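You operate a simulated robot arm through the tools that you are given. There is no shell and no other tool. Be economical: measure what you need, move in short steps, check, and stop when the job is done.

You are at the controls of a simulated robot arm. One attempt, no reset.

JOB
Take the link out of the joined chain and lay both pieces on the chain board.
Fine: press the big yellow button once, then the green dome button once; lay each piece lengthwise in a free spot.
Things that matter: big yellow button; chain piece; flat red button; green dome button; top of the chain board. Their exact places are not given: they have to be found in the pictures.

Only the result counts: the job must be done as asked and must still hold three seconds after the hand-in. Knocking over, shifting, dropping, spilling or breaking anything else fails it.

ROBOT AND FRAMES
A 6-joint arm with a two-finger gripper, hanging from a carriage that runs on a gantry, over the field with the corners [-1.914, -0.323], [0.186, -0.324], [0.187, 1.056], [-1.913, 1.057] (x, y) and turns from -6.353 to 5.637 rad about z. Base frame: it is fixed where the carriage stands at the start and does not move with it; the origin is on the floor, on the carriage's upright axis, x ahead of it, y to its left, z up; the surface under the hand at the start is at about z = 0.92. Readings come in m, rad, newtons and seconds.
With the tool pointing down near the work surface it reaches from about 0.1 to 0.5 m from the robot's upright axis, wherever it stands. Its first joint turns from -2.897 to 2.897 rad. Places, roughly: big yellow button [0.5, 0, 1]; flat red button [0.5, -0.1, 1]; green dome button [0.5, -0.2, 0.9]; top of the chain board [0.1, -0.2, 0.9]. Payload 2.45 kg.
Tool frame: the origin (TCP) lies between the finger pads and is the grasp point; the fingertips stand 0.026 m ahead of it; z points along the fingers, y is the line along which they close. The gripper opens to 0.096 m. The gripper's body begins 0.069 m behind the TCP.
Orientation is told as [roll, pitch, yaw] about the base's x, y, z axes, in that order, counted from this pose: with the fingers straight down and closing along the base's y, the tool's x points along the base's -x, its y along +y and its z along -z.

CONTROLS
- The arm moves only by the tool apply_moves. Its argument "increments" is a list of rows, each a list of 7 numbers: the shift along the tool's x, y, z in m, then the turn, a rotation vector about the tool's x, y, z in rad, then the closure, from 0 (fully open) to 1 (shut). In form: [[tx, ty, tz, wx, wy, wz, fingers], ...]. A call has 1 to 8 rows; each row shifts and turns the commanded pose from where the row before left it, along the tool's axes as they then stand. Each row takes 0.2 s and may step no farther than 0.05 m and 0.15 rad from the row before; otherwise, or with a gripper value out of range, the whole call is refused. Where a pose cannot be reached the arm comes as near as it can. A force on the tool above 40 N (or 10 N above the force at the start of the call, whichever is more), or a blocked arm, ends the call early, and 0.2 s more pass. Each finger halts on what it meets, pressing with about 28 N; the grip force reading is that of the motor and also rises with nothing between the fingers. The clock runs only during rows and for 0.2 s after the last one: add rows that do not move to give the fingers time. It gives the time, the measured TCP pose, the force on the tool (base axes), the opening and the grip force at its end, in the units of the frame above (readings bear some noise), with the torque about the TCP (base axes, N m) and any sound that the robot's microphone picked up.
- Cameras (640 x 400 px; columns grow to the right, rows downward): "scene" is now at [0.215, -0.0534, 1.8347]; the picture's right is [-0.96, -0.27, 0.00], its down [-0.25, 0.90, -0.36] and it looks along [0.10, -0.35, -0.93] (base axes); focal length 273 px, centre (320, 200). "wrist" rides on the gripper at [0.082, 0.003, -0.098] in the tool frame; the picture's right is [-0.04, 1.00, 0.00], its down [-0.73, -0.03, -0.68] and it looks along [-0.68, -0.03, 0.73] (tool axes); focal length 256 px, centre (320, 200).
- camera(camera): a new picture of that camera. The clock stands still meanwhile.
- raise_lower(by): slides the trunk up (or, below 0, down) by that many m; the arm and the scene camera ride with it, the base frame stays. It gives what a move gives, with no picture.
- roll_base(legs): drives the robot by 1 to 6 legs, each [ahead, left, turn to the left] in m, m and rad, along the robot's own axes; the way and the turn of a leg run together, so that a leg with both is an arc; at most 1.5 m and 3.142 rad a leg. The arm and the cameras ride along, it lands a little off, and it stops where it bumps. It keeps to its track: a leg is cut to what the track allows. It gives what a move gives.
- aim_head(pan, tilt): turns the head with the scene camera to pan (to the left, within 2.705 rad either way) and tilt (down, from -0.506 to 1.204), counted from straight ahead of the robot. It gives what a move gives.
- pixel_to_xyz(camera, pixels): for up to 12 pixels [column, row] of the newest picture of that camera ("zoom" is the newest enlarged one), the place [x, y, z] in the base frame of the surface seen there, good to about 0.003 m. The clock stands still meanwhile.
- enlarge(camera, box): a new picture of the part [left, top, right, bottom] of that camera's present view, enlarged. The clock stands still meanwhile.
- sign_off(): hands the job in; it is judged then, once.

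Go step by step. Measure first, check grasps and placings, and put right what went wrong. The budget is 80 turns and 52 pictures, counting those below and the enlarged ones. Unless the task says otherwise, let go and move clear before handing in, and close with one line.

The tools are called as a command line: name --pt "numbers of a row" for each row, then --argument value for the rest, lists and objects as JSON in quotes. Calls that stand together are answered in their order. apply_moves: Moves the arm, as the interface text tells. Its arguments: {"type":"object","properties":{"increments":{"type":"array","items":{"type":"array","items":{"type":"number"}}}},"required":["increments"]} The other tools are called the same way: raise_lower (by) slides the trunk up or down; roll_base (legs) drives the base; aim_head (pan, tilt) turns the head that bears the scene camera; camera (camera) takes a picture; pixel_to_xyz (camera, pixels) gives the place of the surface under pixels of a picture; enlarge (camera, box) takes an enlarged picture of a part of a camera's view; sign_off () hands the job in.

At the start:

```text
time_s: 0.0
tcp_pos: [0.4279, -0.053, 0.9993]
orientation: [-0.001, 0.0, 0.0]
force: [-0.4, -1.1, -0.7]
torque: [0.0, 0.01, 0.0]
finger_gap: 0.0959
grip_force: 0.1
trunk travel left (down, up): [-0.575, 0.027]
robot x, y, heading: [-0.0002, 0.0031, 0.002]
head pan, tilt: [-1.295, 1.201]
```

scene: 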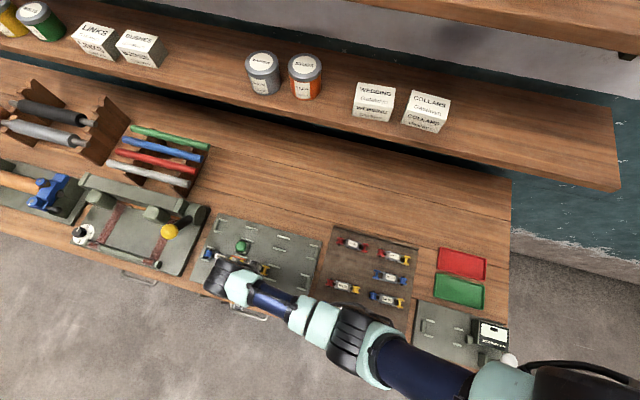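
wrist: 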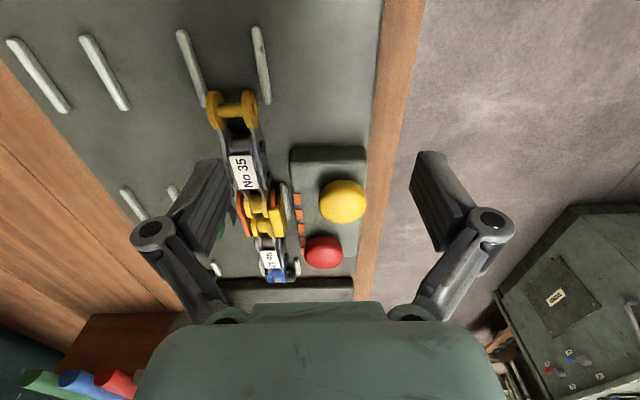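

The wrist picture shows a yellow button near (343,202), a red one near (323,252), a chain along (240,150)-(275,265), and a green dome peeking out at about (220,220). I'll enlarge both views to see the mechanism.

enlarge --camera "wrist" --box '[100, 60, 400, 310]'

enlarge --camera "scene" --box '[180, 200, 420, 330]'

pixel_to_xyz --camera "wrist" --pixels '[[343, 202], [323, 252], [221, 225], [235, 110], [245, 170], [263, 215], [270, 262], [300, 160], [300, 100], [285, 195], [215, 270], [279, 272]]'

pixel_to_xyz --camera "scene" --pixels '[[242, 246], [335, 235], [416, 252], [405, 310], [323, 295], [396, 257], [342, 286], [386, 299], [389, 277], [351, 245], [360, 265], [375, 258]]'

```text
1.60 times, centred on (250, 185) of wrist
```

zoom: 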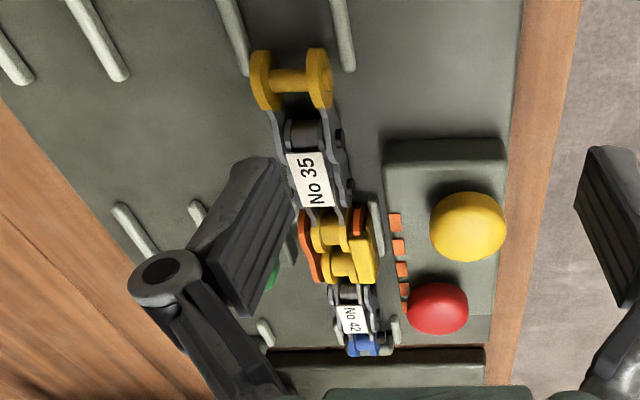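

```text
2.67 times, centred on (300, 265) of scene
```

zoom: 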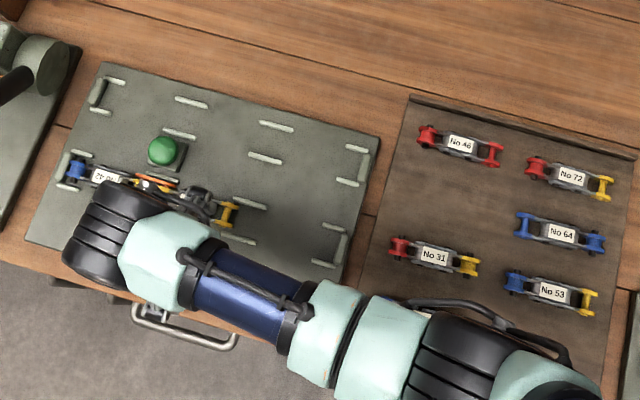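

```text
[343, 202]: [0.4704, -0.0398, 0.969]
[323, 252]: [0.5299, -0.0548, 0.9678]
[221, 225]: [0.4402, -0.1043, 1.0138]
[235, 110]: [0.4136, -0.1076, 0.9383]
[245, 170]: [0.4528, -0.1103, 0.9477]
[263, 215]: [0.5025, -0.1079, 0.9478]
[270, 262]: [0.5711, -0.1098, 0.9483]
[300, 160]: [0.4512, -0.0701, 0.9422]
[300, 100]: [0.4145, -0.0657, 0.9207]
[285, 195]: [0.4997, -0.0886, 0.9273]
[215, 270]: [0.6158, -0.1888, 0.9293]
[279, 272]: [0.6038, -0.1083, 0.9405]
```

```text
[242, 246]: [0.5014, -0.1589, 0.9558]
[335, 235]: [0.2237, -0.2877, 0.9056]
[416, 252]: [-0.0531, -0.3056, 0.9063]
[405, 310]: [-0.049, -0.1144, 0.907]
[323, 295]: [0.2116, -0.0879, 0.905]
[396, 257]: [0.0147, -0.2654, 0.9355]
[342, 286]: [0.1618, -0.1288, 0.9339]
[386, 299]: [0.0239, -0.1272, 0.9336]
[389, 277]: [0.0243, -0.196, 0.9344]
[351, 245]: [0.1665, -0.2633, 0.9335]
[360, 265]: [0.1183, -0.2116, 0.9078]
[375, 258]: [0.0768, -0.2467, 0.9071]
```

The yellow dome's centre works out near (0.482, -0.039) with its top about z 0.974, and the chain runs along x at y≈-0.109. I'll rise, close the fingers and move over the yellow button.

apply_moves --pt "0 0 -0.04 0 0 0 0.3" --pt "-0.03 0.007 0 0 0 0 0.7" --pt "-0.024 0.007 0 0 0 0 1" --pt "0 0 0 0 0 0 1" --pt "0 0 0 0 0 0 1"

camera --camera "wrist"

camera --camera "scene"

```text
time_s: 1.2
tcp_pos: [0.4813, -0.0401, 1.0413]
orientation: [0.0, 0.001, 0.0]
force: [-0.1, 1.1, 0.1]
torque: [0.04, 0.02, -0.01]
finger_gap: 0.0
grip_force: 28.0
trunk travel left (down, up): [-0.575, 0.027]
robot x, y, heading: [-0.001, 0.0005, 0.0]
head pan, tilt: [-1.295, 1.201]
```

```text
47 pictures are left
```

wrist: 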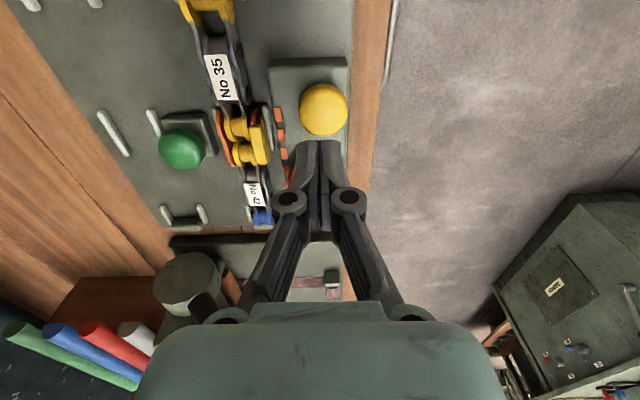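

```text
46 pictures are left
```

scene: 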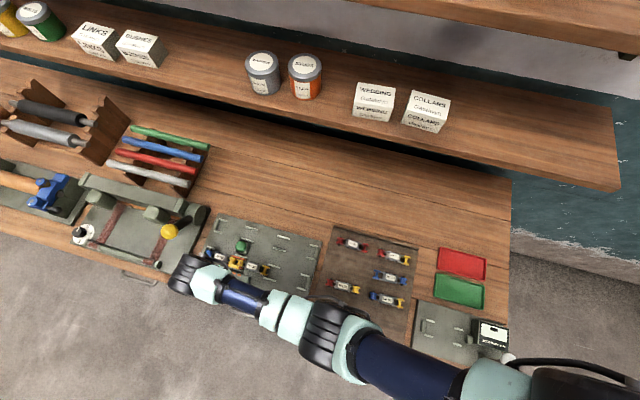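

pixel_to_xyz --camera "wrist" --pixels '[[323, 110], [323, 90], [323, 128], [303, 110], [343, 110], [182, 148], [182, 132], [165, 148], [200, 148]]'

enlarge --camera "scene" --box '[180, 200, 340, 300]'

```text
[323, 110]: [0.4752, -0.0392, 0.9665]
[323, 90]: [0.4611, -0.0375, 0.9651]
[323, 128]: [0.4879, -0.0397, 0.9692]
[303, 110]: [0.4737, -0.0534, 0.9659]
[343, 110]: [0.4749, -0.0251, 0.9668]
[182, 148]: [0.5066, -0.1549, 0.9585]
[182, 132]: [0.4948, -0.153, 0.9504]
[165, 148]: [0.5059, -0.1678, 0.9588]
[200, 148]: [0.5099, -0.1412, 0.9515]
```

```text
4.00 times, centred on (260, 250) of scene
```

zoom: 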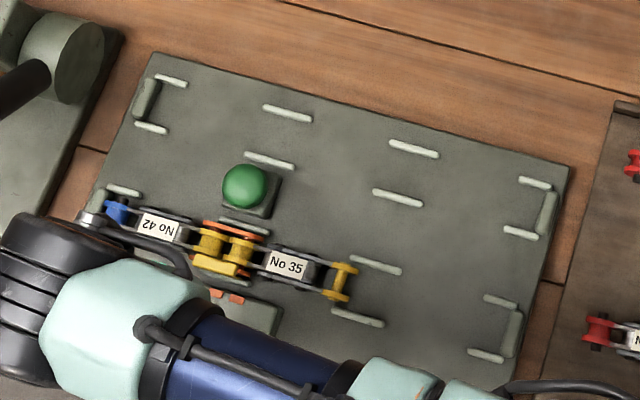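

Yellow button top is z≈0.968 around (0.477, -0.039), and the fingertips are at about 1.015. I'll press in small steps.

apply_moves --pt "0.004 0.001 0.036 0 0 0 1" --pt "0 0 0.008 0 0 0 1" --pt "0 0 0.005 0 0 0 1" --pt "0 0 0.004 0 0 0 1"

```text
time_s: 2.2
tcp_pos: [0.4778, -0.0409, 0.9876]
orientation: [0.0, 0.001, 0.0]
force: [-0.3, -2.2, 2.8]
torque: [-0.08, 0.0, -0.01]
finger_gap: 0.0059
grip_force: 28.7
trunk travel left (down, up): [-0.575, 0.027]
robot x, y, heading: [-0.002, 0.0002, -0.001]
head pan, tilt: [-1.295, 1.201]
```

Light contact (2.8 N) with the tip at about 0.962. I'll press further.

apply_moves --pt "0 0 0.003 0 0 0 1" --pt "0 0 0.003 0 0 0 1"

```text
time_s: 2.8
tcp_pos: [0.4778, -0.0383, 0.9811]
orientation: [-0.001, -0.003, -0.001]
force: [-0.9, -3.3, 6.6]
torque: [-0.07, 0.06, 0.0]
finger_gap: 0.0061
grip_force: 28.5
trunk travel left (down, up): [-0.575, 0.027]
robot x, y, heading: [-0.0004, 0.0008, -0.001]
head pan, tilt: [-1.295, 1.201]
```

apply_moves --pt "0 0 0.003 0 0 0 1" --pt "0 0 0.003 0 0 0 1"

enlarge --camera "wrist" --box '[140, 0, 400, 250]'

```text
time_s: 3.4
tcp_pos: [0.4802, -0.0397, 0.9771]
orientation: [-0.001, 0.001, 0.001]
force: [-10.8, -1.2, 30.8]
torque: [-0.02, 0.27, -0.03]
finger_gap: 0.0059
grip_force: 28.5
trunk travel left (down, up): [-0.575, 0.027]
robot x, y, heading: [-0.0008, 0.0008, -0.002]
head pan, tilt: [-1.295, 1.201]
heard: click
```

```text
1.60 times, centred on (270, 125) of wrist
```

zoom: 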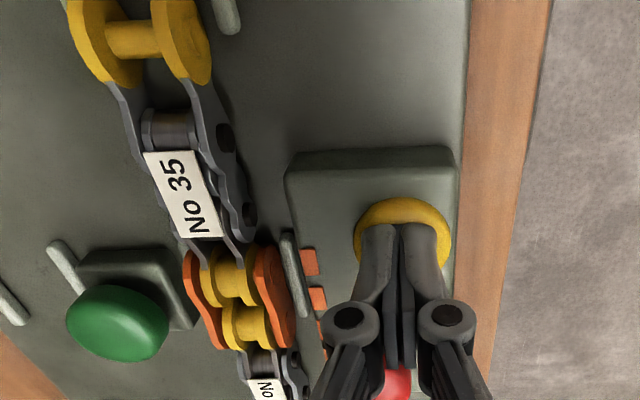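

A click, and the link's yellow clip has changed to an orange plate: the yellow press took. I'll rise and look before going to the green dome.

apply_moves --pt "0 0 -0.04 0 0 0 1" --pt "0 0 -0.03 0 0 0 1" --pt "0 -0.04 0 0 0 0 1" --pt "-0.015 -0.04 0 0 0 0 1" --pt "-0.012 -0.036 0 0 0 0 1" --pt "0 0 0 0 0 0 1"

camera --camera "wrist"

enlarge --camera "scene" --box '[180, 200, 340, 300]'

```text
time_s: 4.8
tcp_pos: [0.5046, -0.1548, 1.045]
orientation: [0.001, 0.0, 0.0]
force: [-0.1, 0.1, 0.3]
torque: [-0.01, 0.0, 0.0]
finger_gap: 0.0
grip_force: 28.1
trunk travel left (down, up): [-0.575, 0.027]
robot x, y, heading: [0.0034, 0.0021, 0.001]
head pan, tilt: [-1.295, 1.201]
```

```text
43 pictures are left
```

wrist: 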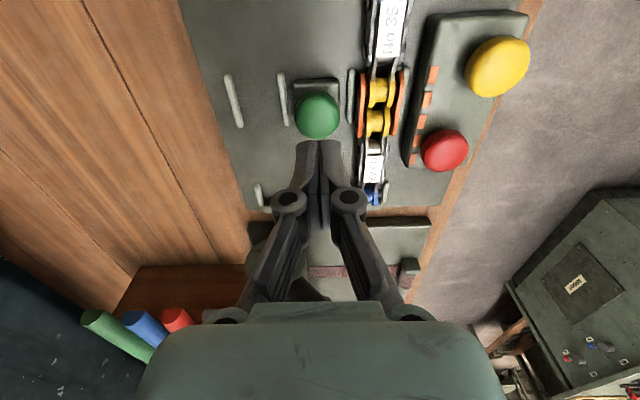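

```text
4.00 times, centred on (260, 250) of scene
```

zoom: 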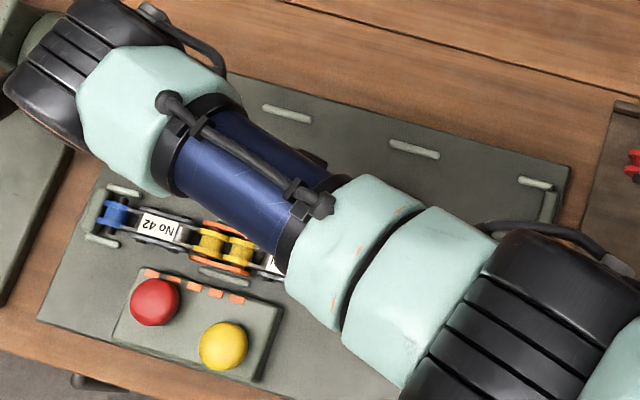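

pixel_to_xyz --camera "wrist" --pixels '[[318, 115], [318, 100], [318, 130], [302, 115], [334, 115], [304, 80]]'

```text
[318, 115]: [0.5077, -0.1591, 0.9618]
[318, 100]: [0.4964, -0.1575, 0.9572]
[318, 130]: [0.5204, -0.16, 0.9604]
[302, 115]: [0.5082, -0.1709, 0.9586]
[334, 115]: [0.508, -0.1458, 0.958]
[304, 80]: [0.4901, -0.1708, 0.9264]
```

The green dome's top is about (0.510, -0.158, 0.962). Pressing in small steps.

apply_moves --pt "-0.005 -0.003 0.04 0 0 0 1" --pt "0 0 0.014 0 0 0 1" --pt "0 0 0.004 0 0 0 1" --pt "0 0 0.004 0 0 0 1"

```text
time_s: 5.8
tcp_pos: [0.5042, -0.1564, 0.9988]
orientation: [0.0, 0.001, 0.0]
force: [0.5, 0.5, 0.1]
torque: [-0.01, 0.04, 0.01]
finger_gap: 0.0
grip_force: 28.5
out of reach, approached as far as the arm can: row 2, 4
trunk travel left (down, up): [-0.575, 0.027]
robot x, y, heading: [-0.0019, 0.0001, -0.002]
head pan, tilt: [-1.295, 1.201]
```

The arm runs out of reach at a 0.53 m radius. I'll rise, retract the arm 0.1 m, then drive the carriage 0.1 m ahead.

apply_moves --pt "0 0 -0.04 0 0 0 1" --pt "0.04 0 -0.02 0 0 0 1" --pt "0.04 0 0 0 0 0 1" --pt "0.04 0 0 0 0 0 1" --pt "0 0 0 0 0 0 1"

roll_base --legs '[[0.14, 0, 0]]'

camera --camera "wrist"

```text
time_s: 7.0
tcp_pos: [0.3842, -0.1587, 1.0582]
orientation: [-0.001, 0.001, 0.0]
force: [0.2, 0.2, -0.2]
torque: [0.0, 0.04, 0.0]
finger_gap: 0.0002
grip_force: 28.8
trunk travel left (down, up): [-0.575, 0.027]
robot x, y, heading: [0.0016, 0.0001, 0.002]
head pan, tilt: [-1.295, 1.201]
```

```text
time_s: 8.3
tcp_pos: [0.524, -0.158, 1.0584]
orientation: [-0.001, -0.001, 0.002]
force: [-0.3, -0.2, -0.1]
torque: [0.02, -0.03, 0.0]
finger_gap: 0.0
grip_force: 28.3
trunk travel left (down, up): [-0.575, 0.027]
robot x, y, heading: [0.1387, 0.0028, 0.001]
head pan, tilt: [-1.295, 1.201]
```

```text
41 pictures are left
```

wrist: 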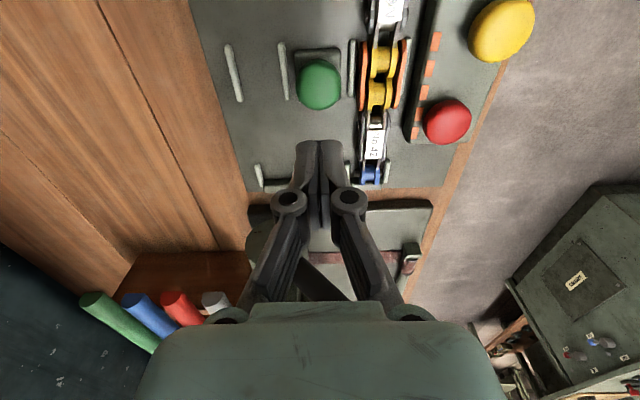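

Now at TCP (0.524, -0.158, 1.058); I need x 0.509 and a descent of about 0.07 to contact.

apply_moves --pt "0.015 0 0.03 0 0 0 1" --pt "0 0 0.03 0 0 0 1" --pt "0 0 0.01 0 0 0 1" --pt "0 0 0.005 0 0 0 1" --pt "0 0 0.003 0 0 0 1"

```text
time_s: 9.5
tcp_pos: [0.5083, -0.158, 0.9817]
orientation: [0.001, 0.002, 0.001]
force: [0.7, 0.4, 2.3]
torque: [0.06, -0.01, -0.01]
finger_gap: 0.0059
grip_force: 28.5
trunk travel left (down, up): [-0.575, 0.027]
robot x, y, heading: [0.1384, 0.0013, 0.001]
head pan, tilt: [-1.295, 1.201]
```

apply_moves --pt "0 0 0.003 0 0 0 1" --pt "0 0 0.003 0 0 0 1" --pt "0 0 0.003 0 0 0 1"

```text
time_s: 10.3
tcp_pos: [0.5078, -0.159, 0.9734]
orientation: [0.0, 0.0, -0.001]
force: [-3.4, 1.5, 6.1]
torque: [0.05, 0.07, 0.0]
finger_gap: 0.0061
grip_force: 28.8
trunk travel left (down, up): [-0.575, 0.027]
robot x, y, heading: [0.1377, 0.0, -0.001]
head pan, tilt: [-1.295, 1.201]
```

apply_moves --pt "0 0 0.003 0 0 0 1" --pt "0 0 0.002 0 0 0 1"

```text
time_s: 10.9
tcp_pos: [0.5089, -0.1587, 0.9679]
orientation: [0.0, -0.001, 0.0]
force: [-7.9, 5.4, 20.0]
torque: [0.08, 0.18, -0.03]
finger_gap: 0.0058
grip_force: 28.6
trunk travel left (down, up): [-0.575, 0.027]
robot x, y, heading: [0.1375, 0.0016, 0.0]
head pan, tilt: [-1.295, 1.201]
heard: click
```

Clicked. I'll rise clear, retract and look.

apply_moves --pt "0 0 -0.04 0 0 0 1" --pt "0 0 -0.04 0 0 0 1" --pt "0.05 0 -0.02 0 0 0 0.7" --pt "0.05 0 0 0 0 0 0.4" --pt "0.05 0 0 0 0 0 0.2"

camera --camera "wrist"

camera --camera "scene"

```text
refused: row 3 steps farther than a row can; nothing moved
```

```text
40 pictures are left
```

wrist: 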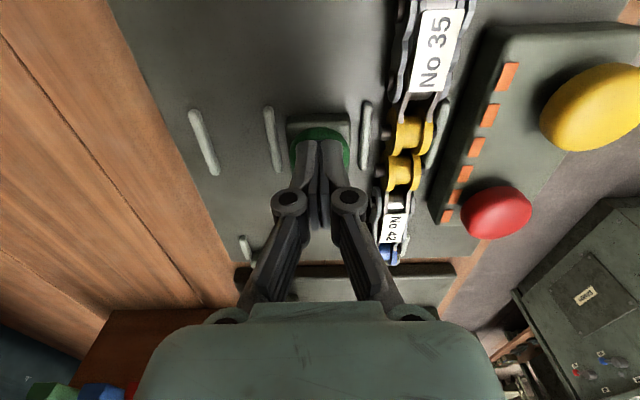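

```text
39 pictures are left
```

scene: 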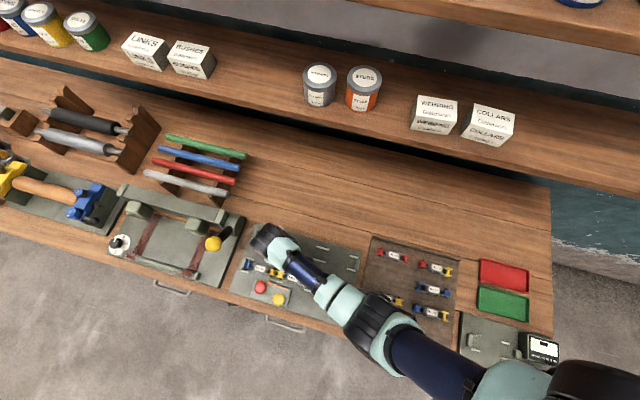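

The orange plates are gone from the link. I'll rise and retract in smaller steps.

apply_moves --pt "0 0 -0.04 0 0 0 1" --pt "0 0 -0.04 0 0 0 1" --pt "0.045 0 -0.015 0 0 0 0.7" --pt "0.045 0 0 0 0 0 0.4" --pt "0.045 0 0 0 0 0 0.2" --pt "0.045 0 0 0 0 0 0.2"

camera --camera "wrist"

camera --camera "scene"

```text
time_s: 12.3
tcp_pos: [0.3295, -0.1616, 1.0609]
orientation: [-0.001, 0.0, 0.002]
force: [0.8, -0.8, 0.4]
torque: [-0.02, 0.04, 0.02]
finger_gap: 0.0768
grip_force: 0.2
trunk travel left (down, up): [-0.575, 0.027]
robot x, y, heading: [0.1343, -0.0006, 0.001]
head pan, tilt: [-1.295, 1.201]
```

```text
38 pictures are left
```

wrist: 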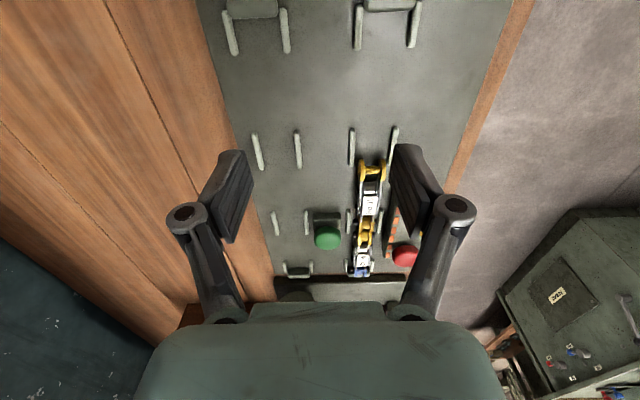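

```text
37 pictures are left
```

scene: 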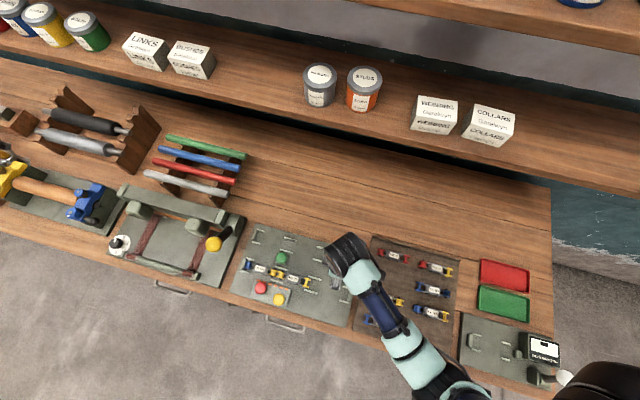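

enlarge --camera "scene" --box '[230, 225, 342, 315]'

enlarge --camera "wrist" --box '[260, 110, 460, 290]'

```text
4.44 times, centred on (286, 270) of scene
```

zoom: 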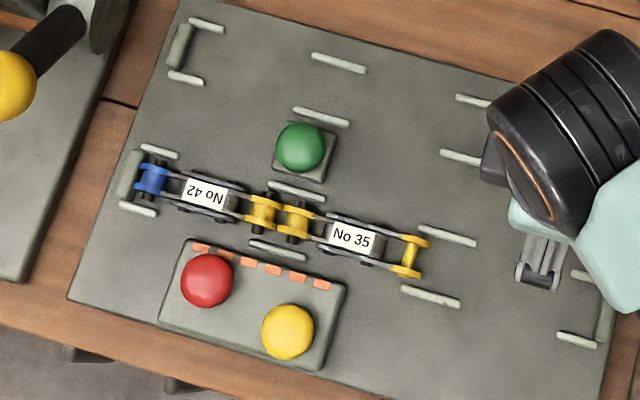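

```text
2.22 times, centred on (360, 200) of wrist
```

zoom: 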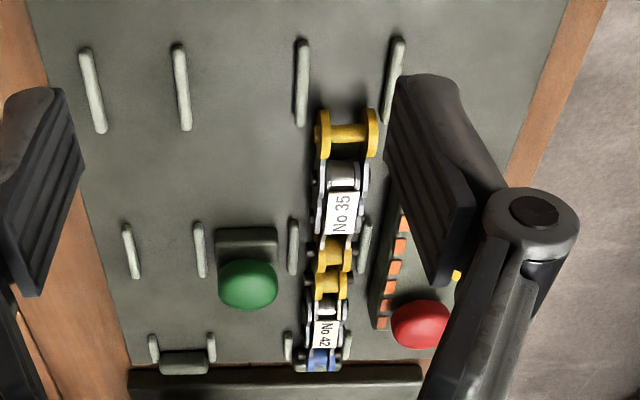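

The chain is now two pieces: No 42 (blue–yellow) and No 35 (yellow–yellow). I'll measure them in the enlarged scene view.

enlarge --camera "scene" --box '[240, 250, 320, 300]'

```text
8.00 times, centred on (280, 275) of scene
```

zoom: 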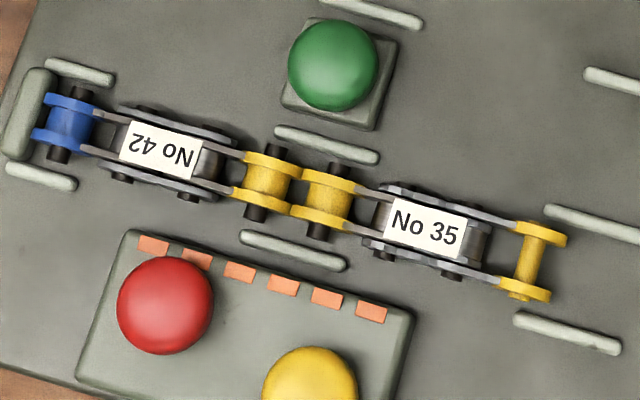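

pixel_to_xyz --camera "zoom" --pixels '[[70, 122], [160, 151], [267, 183], [327, 199], [427, 229], [532, 263], [437, 195], [415, 258], [180, 122], [146, 180], [330, 250], [340, 135]]'

pixel_to_xyz --camera "zoom" --pixels '[[543, 238], [518, 290], [335, 180], [318, 220], [258, 198], [275, 162], [75, 100], [60, 142], [100, 250], [390, 320], [480, 330], [550, 330]]'

```text
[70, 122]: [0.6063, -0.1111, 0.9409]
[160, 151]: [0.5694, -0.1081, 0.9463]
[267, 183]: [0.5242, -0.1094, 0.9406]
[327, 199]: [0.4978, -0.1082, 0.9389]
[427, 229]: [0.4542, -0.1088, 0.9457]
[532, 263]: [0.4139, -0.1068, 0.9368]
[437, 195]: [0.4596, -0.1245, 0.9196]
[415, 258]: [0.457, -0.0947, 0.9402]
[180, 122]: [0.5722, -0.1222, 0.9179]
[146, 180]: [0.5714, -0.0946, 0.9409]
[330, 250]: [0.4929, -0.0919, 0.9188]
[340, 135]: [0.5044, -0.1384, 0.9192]
```

```text
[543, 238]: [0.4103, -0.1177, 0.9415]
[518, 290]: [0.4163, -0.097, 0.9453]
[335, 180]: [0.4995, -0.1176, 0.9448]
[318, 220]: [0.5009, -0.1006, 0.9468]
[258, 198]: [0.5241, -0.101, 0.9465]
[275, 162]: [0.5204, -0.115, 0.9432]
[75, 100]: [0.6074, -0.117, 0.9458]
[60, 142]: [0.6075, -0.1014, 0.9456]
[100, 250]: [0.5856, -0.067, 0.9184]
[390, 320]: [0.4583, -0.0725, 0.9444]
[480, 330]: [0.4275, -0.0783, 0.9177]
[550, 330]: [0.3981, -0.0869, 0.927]
```

The pieces lie at y≈-0.109, with No 35 centred at x≈0.455 and No 42 at ≈0.568. The console block edge near y≈-0.075 leaves a tight finger gap, so I'll take a closer wrist look.

apply_moves --pt "-0.01 0.03 0.01 0 0 0 0" --pt "-0.01 0.023 0.02 0 0 0 0" --pt "0 0 0 0 0 0 0"

enlarge --camera "wrist" --box '[240, 120, 400, 280]'

```text
time_s: 13.1
tcp_pos: [0.3488, -0.1074, 1.0324]
orientation: [-0.002, 0.0, 0.001]
force: [-0.4, 0.8, -1.1]
torque: [0.0, 0.0, 0.01]
finger_gap: 0.0958
grip_force: 0.2
trunk travel left (down, up): [-0.575, 0.027]
robot x, y, heading: [0.137, -0.0012, -0.003]
head pan, tilt: [-1.295, 1.201]
```

```text
2.50 times, centred on (320, 200) of wrist
```

zoom: 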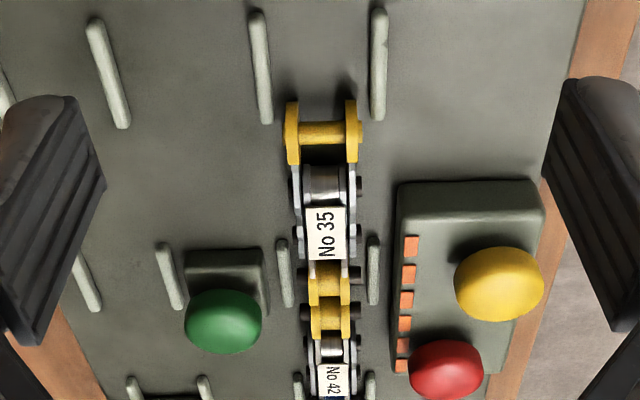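

pixel_to_xyz --camera "zoom" --pixels '[[402, 195], [400, 230], [402, 180], [379, 110], [262, 115], [359, 185], [359, 232], [297, 190], [297, 232], [372, 245], [284, 245], [325, 230]]'

pixel_to_xyz --camera "zoom" --pixels '[[352, 133], [292, 133], [345, 265], [320, 185], [326, 270], [329, 318], [330, 380], [405, 215], [373, 300], [372, 378], [298, 378], [292, 300]]'

```text
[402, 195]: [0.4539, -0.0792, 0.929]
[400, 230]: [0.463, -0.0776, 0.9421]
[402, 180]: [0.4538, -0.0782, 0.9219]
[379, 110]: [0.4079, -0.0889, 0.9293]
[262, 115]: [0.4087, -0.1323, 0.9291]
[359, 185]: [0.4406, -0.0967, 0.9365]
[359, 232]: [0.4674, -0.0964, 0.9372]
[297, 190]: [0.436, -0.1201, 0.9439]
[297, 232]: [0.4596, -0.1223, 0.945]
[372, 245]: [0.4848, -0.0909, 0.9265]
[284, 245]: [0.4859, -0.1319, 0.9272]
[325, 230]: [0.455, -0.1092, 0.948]
```

```text
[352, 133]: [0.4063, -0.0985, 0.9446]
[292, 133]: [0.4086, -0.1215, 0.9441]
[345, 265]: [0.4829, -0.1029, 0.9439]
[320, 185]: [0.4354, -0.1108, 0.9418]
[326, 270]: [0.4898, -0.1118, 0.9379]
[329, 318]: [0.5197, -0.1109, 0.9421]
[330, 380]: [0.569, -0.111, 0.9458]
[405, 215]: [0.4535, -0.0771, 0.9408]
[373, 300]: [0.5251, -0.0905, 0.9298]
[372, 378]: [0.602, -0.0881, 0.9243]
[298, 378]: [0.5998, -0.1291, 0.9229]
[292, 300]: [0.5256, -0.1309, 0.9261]
```

The pins span y≈-0.095 to -0.124 (centre -0.1095), and the block edge is at -0.078. I'll pre-shape the gap to about 0.036 and hover over No 35 at x≈0.454.

apply_moves --pt "-0.04 -0.002 0 0 0 0 0.4" --pt "-0.04 0 0 0 0 0 0.625" --pt "-0.025 0 0.02 0 0 0 0.625" --pt "0 0 0.02 0 0 0 0.625" --pt "0 0 0 0 0 0 0.625"

apply_moves --pt "0 0 0 0 0 0 0.625"

enlarge --camera "wrist" --box '[220, 50, 420, 210]'

enlarge --camera "scene" --box '[240, 250, 320, 300]'

```text
time_s: 14.3
tcp_pos: [0.4557, -0.1066, 0.9909]
orientation: [-0.001, 0.0, 0.0]
force: [-0.3, 0.3, 0.0]
torque: [-0.02, 0.0, 0.0]
finger_gap: 0.0358
grip_force: 0.0
trunk travel left (down, up): [-0.575, 0.027]
robot x, y, heading: [0.1408, -0.0003, -0.0]
head pan, tilt: [-1.295, 1.201]
```

```text
time_s: 14.7
tcp_pos: [0.4545, -0.1071, 0.9901]
orientation: [-0.001, 0.0, 0.0]
force: [-0.3, 0.0, 0.3]
torque: [0.01, -0.02, -0.01]
finger_gap: 0.0356
grip_force: 0.1
trunk travel left (down, up): [-0.575, 0.027]
robot x, y, heading: [0.1378, 0.0029, -0.003]
head pan, tilt: [-1.295, 1.201]
```

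```text
2.50 times, centred on (320, 130) of wrist
```

zoom: 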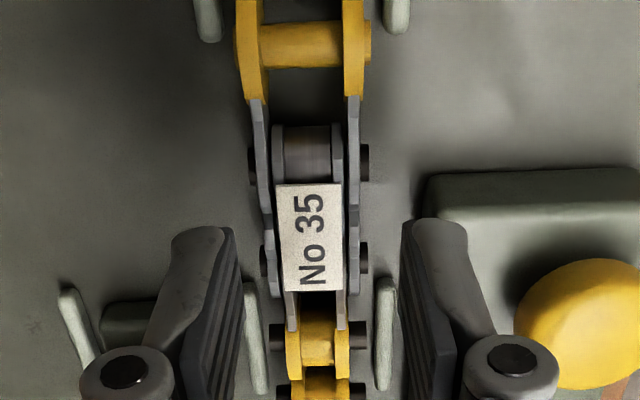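

```text
8.00 times, centred on (280, 275) of scene
```

zoom: 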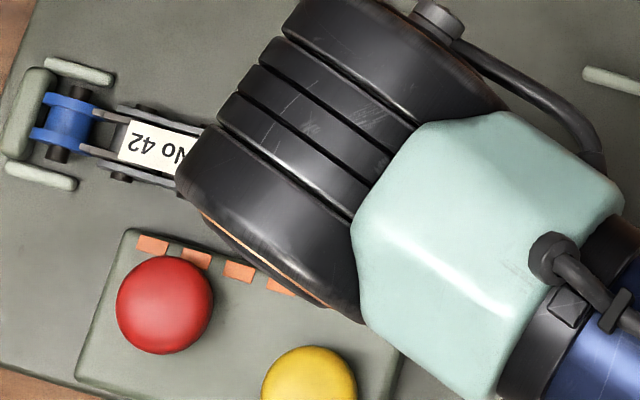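

The fingers straddle the piece but it sits about 2.5 mm off to the left (label centre col 308 vs finger mid 318). I'll shift y by -0.0025 and descend with a check partway.

apply_moves --pt "0 -0.0025 0.02 0 0 0 0.625" --pt "0 0 0 0 0 0 0.625"

enlarge --camera "wrist" --box '[220, 50, 420, 210]'

```text
time_s: 15.3
tcp_pos: [0.4543, -0.109, 0.9712]
orientation: [-0.002, 0.001, 0.0]
force: [-0.8, 0.3, -0.5]
torque: [0.0, -0.01, -0.01]
finger_gap: 0.0357
grip_force: 0.1
trunk travel left (down, up): [-0.575, 0.027]
robot x, y, heading: [0.1396, -0.0027, 0.003]
head pan, tilt: [-1.295, 1.201]
```

```text
2.50 times, centred on (320, 130) of wrist
```

zoom: 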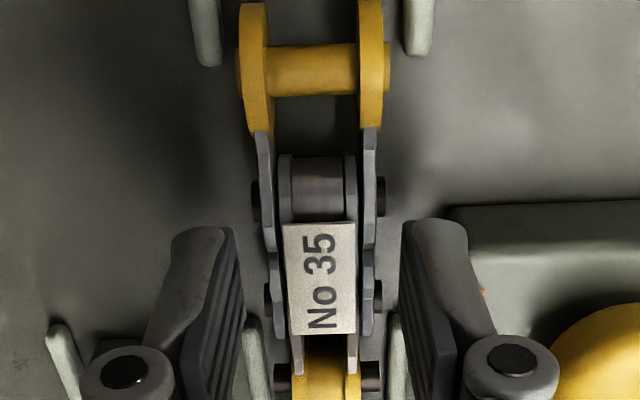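

Now centred (pins cols 253–385, fingers 240/403). The right finger's outer side is close to the block, so I'll narrow the gap to 0.033, shift to x≈0.446 and descend gently.

apply_moves --pt "0.007 0 0 0 0 0 0.655" --pt "0 0 0.008 0 0 0 0.655" --pt "0 0 0.005 0 0 0 0.655" --pt "0 0 0.005 0 0 0 0.655" --pt "0 0 0.004 0 0 0 0.655"

enlarge --camera "wrist" --box '[220, 50, 420, 210]'

```text
time_s: 16.5
tcp_pos: [0.4459, -0.1097, 0.9491]
orientation: [-0.001, -0.001, 0.001]
force: [0.7, 0.1, 0.2]
torque: [-0.01, 0.02, -0.02]
finger_gap: 0.033
grip_force: 0.0
trunk travel left (down, up): [-0.575, 0.027]
robot x, y, heading: [0.1376, 0.0007, -0.003]
head pan, tilt: [-1.295, 1.201]
```

```text
2.50 times, centred on (320, 130) of wrist
```

zoom: 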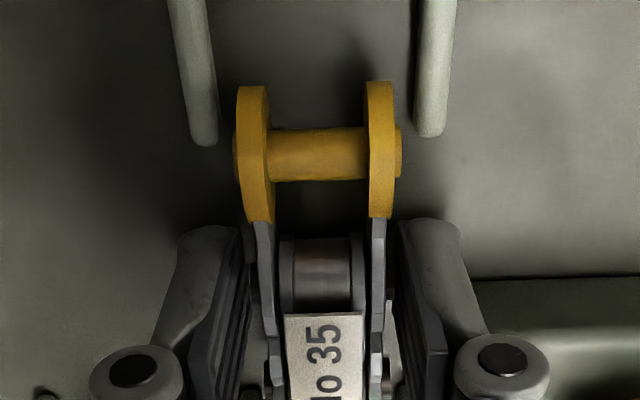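

Fingers are down either side without contact. Closing and lifting a little.

apply_moves --pt "0 0 0 0 0 0 1" --pt "0 0 0 0 0 0 1" --pt "0 0 -0.01 0 0 0 1" --pt "0 0 -0.02 0 0 0 1" --pt "0 0 -0.03 0 0 0 1" --pt "0 0 0 0 0 0 1"

camera --camera "wrist"

enlarge --camera "scene" --box '[240, 220, 480, 370]'

```text
time_s: 17.9
tcp_pos: [0.4461, -0.1087, 1.0112]
orientation: [0.001, 0.0, 0.0]
force: [0.3, 0.0, -2.7]
torque: [0.0, 0.0, 0.01]
finger_gap: 0.0298
grip_force: 27.8
trunk travel left (down, up): [-0.575, 0.027]
robot x, y, heading: [0.1371, -0.0009, -0.0]
head pan, tilt: [-1.295, 1.201]
```

```text
28 pictures are left
```

wrist: 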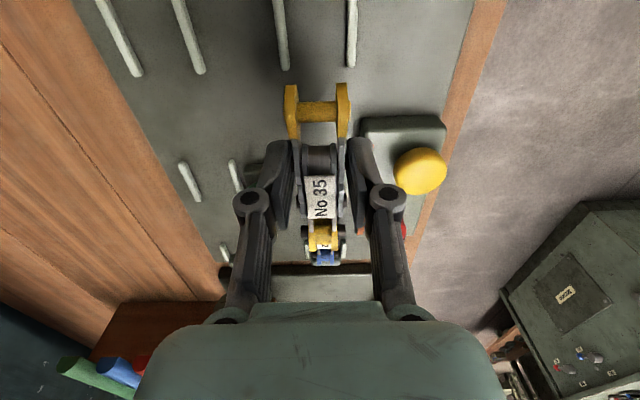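

```text
2.67 times, centred on (360, 295) of scene
```

zoom: 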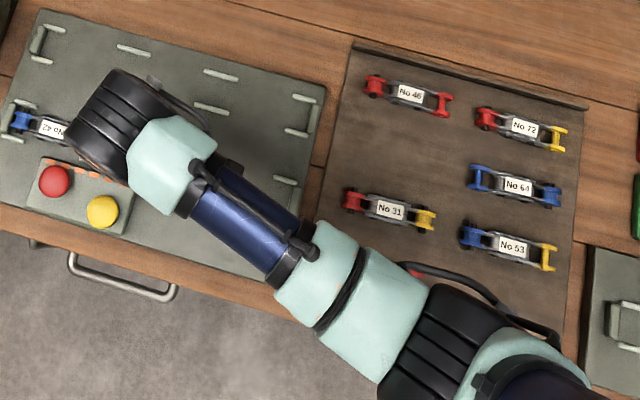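

The piece is held (gap 0.0298). The free spot is at left between No 46 and No 31; I'll measure the board for the second one.

pixel_to_xyz --camera "zoom" --pixels '[[330, 140], [320, 200], [345, 60], [560, 300], [540, 295], [580, 110], [390, 150], [430, 165], [410, 92], [390, 209], [516, 185], [513, 246]]'

pixel_to_xyz --camera "zoom" --pixels '[[480, 285], [450, 250], [568, 250], [372, 90], [446, 103], [350, 198], [428, 220], [466, 238], [330, 230], [473, 180], [484, 118], [562, 190]]'

```text
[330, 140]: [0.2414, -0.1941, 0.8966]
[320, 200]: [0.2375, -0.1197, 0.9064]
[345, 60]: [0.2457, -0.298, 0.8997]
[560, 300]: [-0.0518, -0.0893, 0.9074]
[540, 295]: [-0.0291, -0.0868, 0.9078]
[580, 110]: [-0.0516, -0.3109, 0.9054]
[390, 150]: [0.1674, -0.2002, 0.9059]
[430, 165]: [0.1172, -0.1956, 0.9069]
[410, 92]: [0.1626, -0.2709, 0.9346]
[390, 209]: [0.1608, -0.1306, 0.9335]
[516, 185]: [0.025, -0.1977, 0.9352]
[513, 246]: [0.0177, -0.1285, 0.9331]
```

```text
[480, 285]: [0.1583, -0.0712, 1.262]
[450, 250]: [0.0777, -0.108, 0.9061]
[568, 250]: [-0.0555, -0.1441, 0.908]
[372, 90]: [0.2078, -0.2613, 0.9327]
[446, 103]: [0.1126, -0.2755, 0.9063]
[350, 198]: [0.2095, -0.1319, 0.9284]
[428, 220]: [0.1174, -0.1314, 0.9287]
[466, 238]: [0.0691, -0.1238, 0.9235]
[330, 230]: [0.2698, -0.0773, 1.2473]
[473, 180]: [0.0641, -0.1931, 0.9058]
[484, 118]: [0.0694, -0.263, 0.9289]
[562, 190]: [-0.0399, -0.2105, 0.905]
```

One free spot is at (0.165, -0.197) on board surface z 0.907. I'll lift a bit and drive the carriage so the piece arrives over it, leaving the arm pose unchanged.

apply_moves --pt "0 0 -0.03 0 0 0 1" --pt "0 0 0 0 0 0 1"

roll_base --legs '[[-0.291, -0.088, 0]]'

camera --camera "wrist"

camera --camera "scene"

```text
time_s: 18.5
tcp_pos: [0.4464, -0.1074, 1.0409]
orientation: [0.001, 0.0, -0.001]
force: [0.7, -0.5, -2.5]
torque: [0.03, 0.05, 0.02]
finger_gap: 0.0294
grip_force: 27.7
trunk travel left (down, up): [-0.575, 0.027]
robot x, y, heading: [0.1393, 0.0024, -0.0]
head pan, tilt: [-1.295, 1.201]
```

```text
time_s: 20.6
tcp_pos: [0.1582, -0.2004, 1.0407]
orientation: [0.0, 0.001, 0.0]
force: [-0.2, 0.1, -2.7]
torque: [0.02, 0.03, -0.02]
finger_gap: 0.0297
grip_force: 28.0
trunk travel left (down, up): [-0.575, 0.027]
robot x, y, heading: [-0.1494, -0.0947, -0.001]
head pan, tilt: [-1.295, 1.201]
```

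```text
26 pictures are left
```

wrist: 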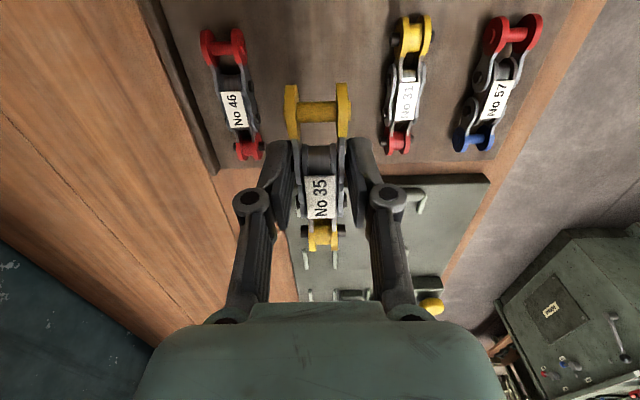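

```text
25 pictures are left
```

scene: 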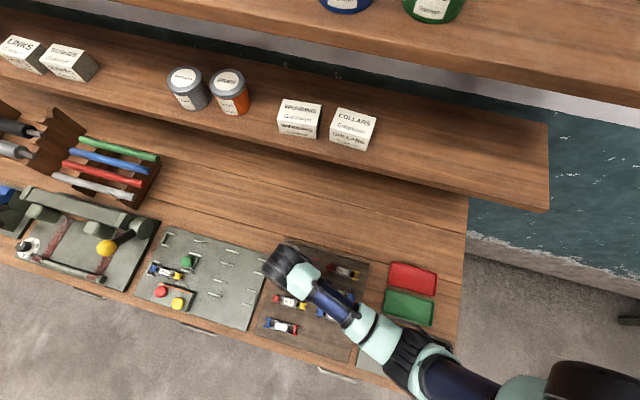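

A sixth piece, No 57, lies in a fourth row, so the other free spot is probably (0.02, -0.06). I'll measure neighbours now.

pixel_to_xyz --camera "wrist" --pixels '[[232, 105], [405, 100], [493, 100], [245, 105], [391, 100], [248, 152], [397, 143], [222, 47], [410, 38], [319, 198], [318, 108], [325, 235]]'

enlarge --camera "scene" --box '[230, 230, 390, 370]'

```text
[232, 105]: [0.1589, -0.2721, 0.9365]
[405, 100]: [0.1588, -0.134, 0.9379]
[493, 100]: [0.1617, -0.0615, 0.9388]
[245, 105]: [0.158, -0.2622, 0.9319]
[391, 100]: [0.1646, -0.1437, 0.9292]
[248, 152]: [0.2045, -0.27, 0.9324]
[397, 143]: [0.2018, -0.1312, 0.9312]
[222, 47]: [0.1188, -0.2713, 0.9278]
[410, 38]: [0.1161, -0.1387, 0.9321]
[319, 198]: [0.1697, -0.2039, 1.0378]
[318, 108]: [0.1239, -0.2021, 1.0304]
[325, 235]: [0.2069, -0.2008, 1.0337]
```

```text
2.86 times, centred on (310, 300) of scene
```

zoom: 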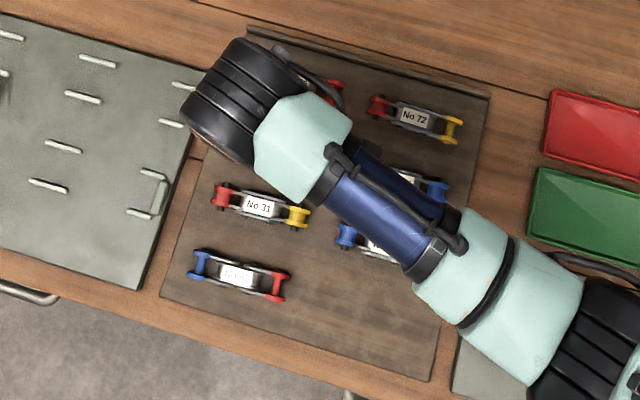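

Held piece is centred at (0.166, -0.202), right in the middle of the free spot. I'll lower to just above the board (TCP contact expected at z≈0.938).

apply_moves --pt "0.002 0 0.045 0 0 0 1" --pt "0 0 0.04 0 0 0 1" --pt "0 0 0.012 0 0 0 1" --pt "0 0 0.003 0 0 0 1" --pt "0 0 0.0015 0 0 0 1"

```text
time_s: 21.8
tcp_pos: [0.1553, -0.2015, 0.9412]
orientation: [-0.001, 0.001, -0.001]
force: [-0.1, -0.1, -2.1]
torque: [0.02, 0.01, -0.04]
finger_gap: 0.0296
grip_force: 28.2
trunk travel left (down, up): [-0.575, 0.027]
robot x, y, heading: [-0.1519, -0.0943, -0.002]
head pan, tilt: [-1.295, 1.201]
```

apply_moves --pt "0 0 0.0015 0 0 0 1" --pt "0 0 0.001 0 0 0 1"

```text
time_s: 22.4
tcp_pos: [0.1564, -0.2013, 0.9367]
orientation: [0.0, 0.0, -0.001]
force: [-3.0, 1.2, 6.5]
torque: [0.03, -0.47, 0.1]
finger_gap: 0.0296
grip_force: 27.8
trunk travel left (down, up): [-0.575, 0.027]
robot x, y, heading: [-0.1535, -0.0881, -0.001]
head pan, tilt: [-1.295, 1.201]
```

Contact with the board (6.5 N). Releasing to about 0.046 gap and lifting.

apply_moves --pt "0 0 0 0 0 0 0.6" --pt "0 0 0 0 0 0 0.52" --pt "0 0 -0.01 0 0 0 0.52" --pt "0 0 -0.03 0 0 0 0.52" --pt "0 0 -0.045 0 0 0 0.52" --pt "0 0 -0.03 0 0 0 0.3"

camera --camera "wrist"

```text
time_s: 23.8
tcp_pos: [0.1564, -0.1987, 1.0514]
orientation: [0.0, 0.0, -0.001]
force: [0.3, -0.2, -0.3]
torque: [-0.02, 0.03, -0.01]
finger_gap: 0.0673
grip_force: 0.1
trunk travel left (down, up): [-0.575, 0.027]
robot x, y, heading: [-0.1508, -0.0868, 0.002]
head pan, tilt: [-1.295, 1.201]
```

```text
23 pictures are left
```

wrist: 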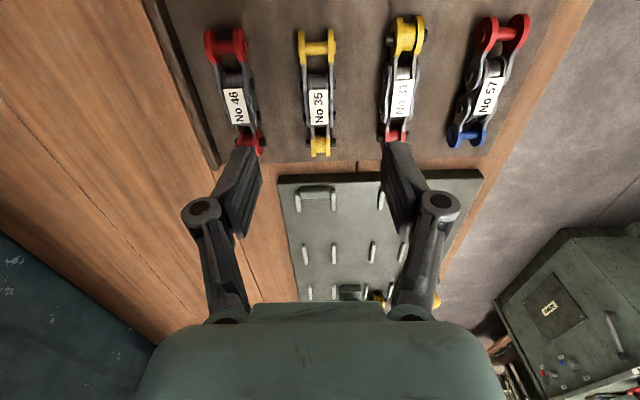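

No 35 lies well in its spot. Driving back toward the jig for No 42.

roll_base --legs '[[0.31, 0.089, 0]]'

enlarge --camera "wrist" --box '[240, 40, 400, 200]'

```text
time_s: 25.9
tcp_pos: [0.4595, -0.1141, 1.051]
orientation: [0.001, 0.0, -0.004]
force: [-0.1, -0.3, 0.2]
torque: [0.01, 0.02, -0.01]
finger_gap: 0.0674
grip_force: 0.1
trunk travel left (down, up): [-0.575, 0.027]
robot x, y, heading: [0.1542, -0.0082, -0.004]
head pan, tilt: [-1.295, 1.201]
```

```text
2.50 times, centred on (320, 120) of wrist
```

zoom: 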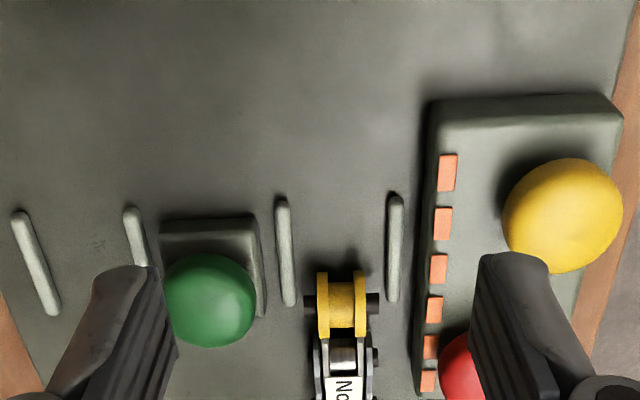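

Move over No 42 with a narrowed gap, hovering at z≈0.99.

apply_moves --pt "-0.04 0.002 0 0 0 0 0.5" --pt "-0.04 0.002 0 0 0 0 0.6" --pt "-0.033 0 0.02 0 0 0 0.63" --pt "0 0 0.03 0 0 0 0.63" --pt "0 0 0 0 0 0 0.63"

enlarge --camera "wrist" --box '[220, 50, 420, 210]'

```text
time_s: 27.1
tcp_pos: [0.5725, -0.1154, 0.9986]
orientation: [0.0, 0.0, -0.004]
force: [0.2, -1.6, -0.2]
torque: [-0.02, 0.02, -0.05]
finger_gap: 0.0357
grip_force: 0.1
trunk travel left (down, up): [-0.575, 0.027]
robot x, y, heading: [0.1544, -0.0066, -0.003]
head pan, tilt: [-1.295, 1.201]
```

```text
2.50 times, centred on (320, 130) of wrist
```

zoom: 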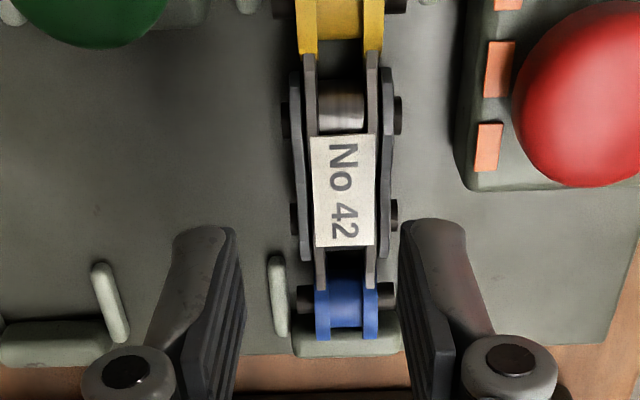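

No 42's centre (col 343) is about 5.5 mm to +y of the finger centre. I'll shift, descend partway and check.

apply_moves --pt "0.003 0.0057 0.015 0 0 0 0.63" --pt "0 0 0.01 0 0 0 0.63" --pt "0 0 0 0 0 0 0.645"

enlarge --camera "wrist" --box '[220, 50, 420, 210]'

```text
time_s: 27.9
tcp_pos: [0.5689, -0.1079, 0.9765]
orientation: [-0.001, 0.0, -0.004]
force: [-0.2, -0.5, 0.4]
torque: [0.03, -0.02, -0.01]
finger_gap: 0.0344
grip_force: 0.1
trunk travel left (down, up): [-0.575, 0.027]
robot x, y, heading: [0.1563, -0.002, -0.004]
head pan, tilt: [-1.295, 1.201]
```

```text
2.50 times, centred on (320, 130) of wrist
```

zoom: 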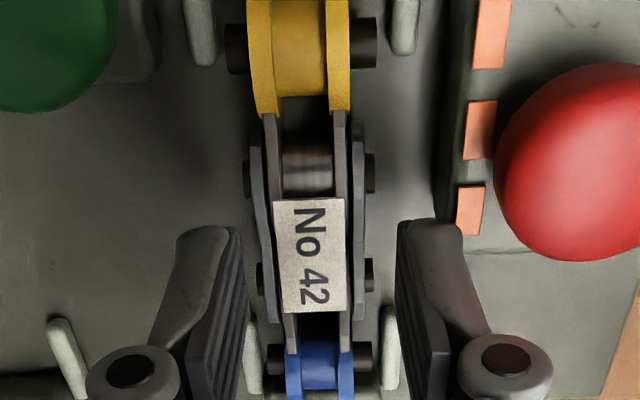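

Slight overshoot (piece col 309 vs 320): shift -0.0022 in y, -0.003 in x, then descend to z≈0.949.

apply_moves --pt "0.003 -0.0022 0.004 0 0 0 0.65" --pt "0 0 0.008 0 0 0 0.655" --pt "0 0 0.007 0 0 0 0.655" --pt "0 0 0.005 0 0 0 0.655" --pt "0 0 0.0025 0 0 0 0.655"

enlarge --camera "wrist" --box '[220, 50, 420, 210]'

```text
time_s: 29.1
tcp_pos: [0.5674, -0.1087, 0.9487]
orientation: [-0.002, 0.001, -0.003]
force: [-0.4, -3.7, 1.8]
torque: [0.05, 0.01, 0.02]
finger_gap: 0.031
grip_force: 0.0
trunk travel left (down, up): [-0.575, 0.027]
robot x, y, heading: [0.1548, -0.0069, -0.004]
head pan, tilt: [-1.295, 1.201]
```

```text
2.50 times, centred on (320, 130) of wrist
```

zoom: 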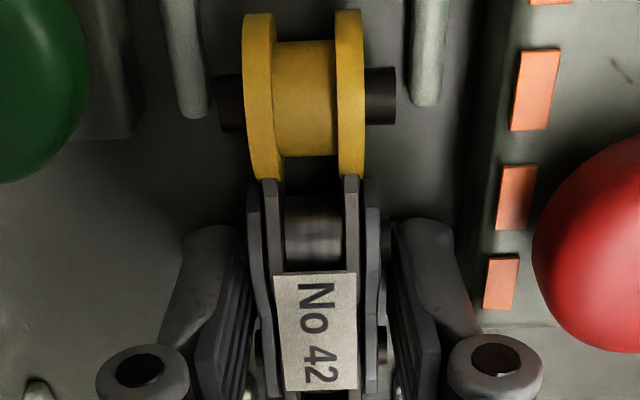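

The fingers straddle the piece with only a light side touch. Closing and lifting.

apply_moves --pt "0 0 0 0 0 0 1" --pt "0 0 0 0 0 0 1" --pt "0 0 -0.01 0 0 0 1" --pt "0 0 -0.02 0 0 0 1" --pt "0 0 -0.03 0 0 0 1" --pt "0 0 -0.03 0 0 0 1"

camera --camera "wrist"

```text
time_s: 30.5
tcp_pos: [0.5681, -0.1057, 1.0403]
orientation: [0.001, 0.002, -0.002]
force: [-0.1, -0.3, -3.2]
torque: [-0.03, -0.01, 0.03]
finger_gap: 0.0297
grip_force: 28.3
trunk travel left (down, up): [-0.575, 0.027]
robot x, y, heading: [0.1551, -0.0016, -0.004]
head pan, tilt: [-1.295, 1.201]
```

```text
18 pictures are left
```

wrist: 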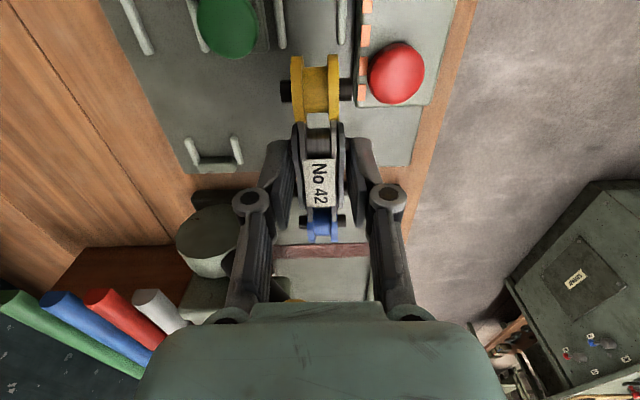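

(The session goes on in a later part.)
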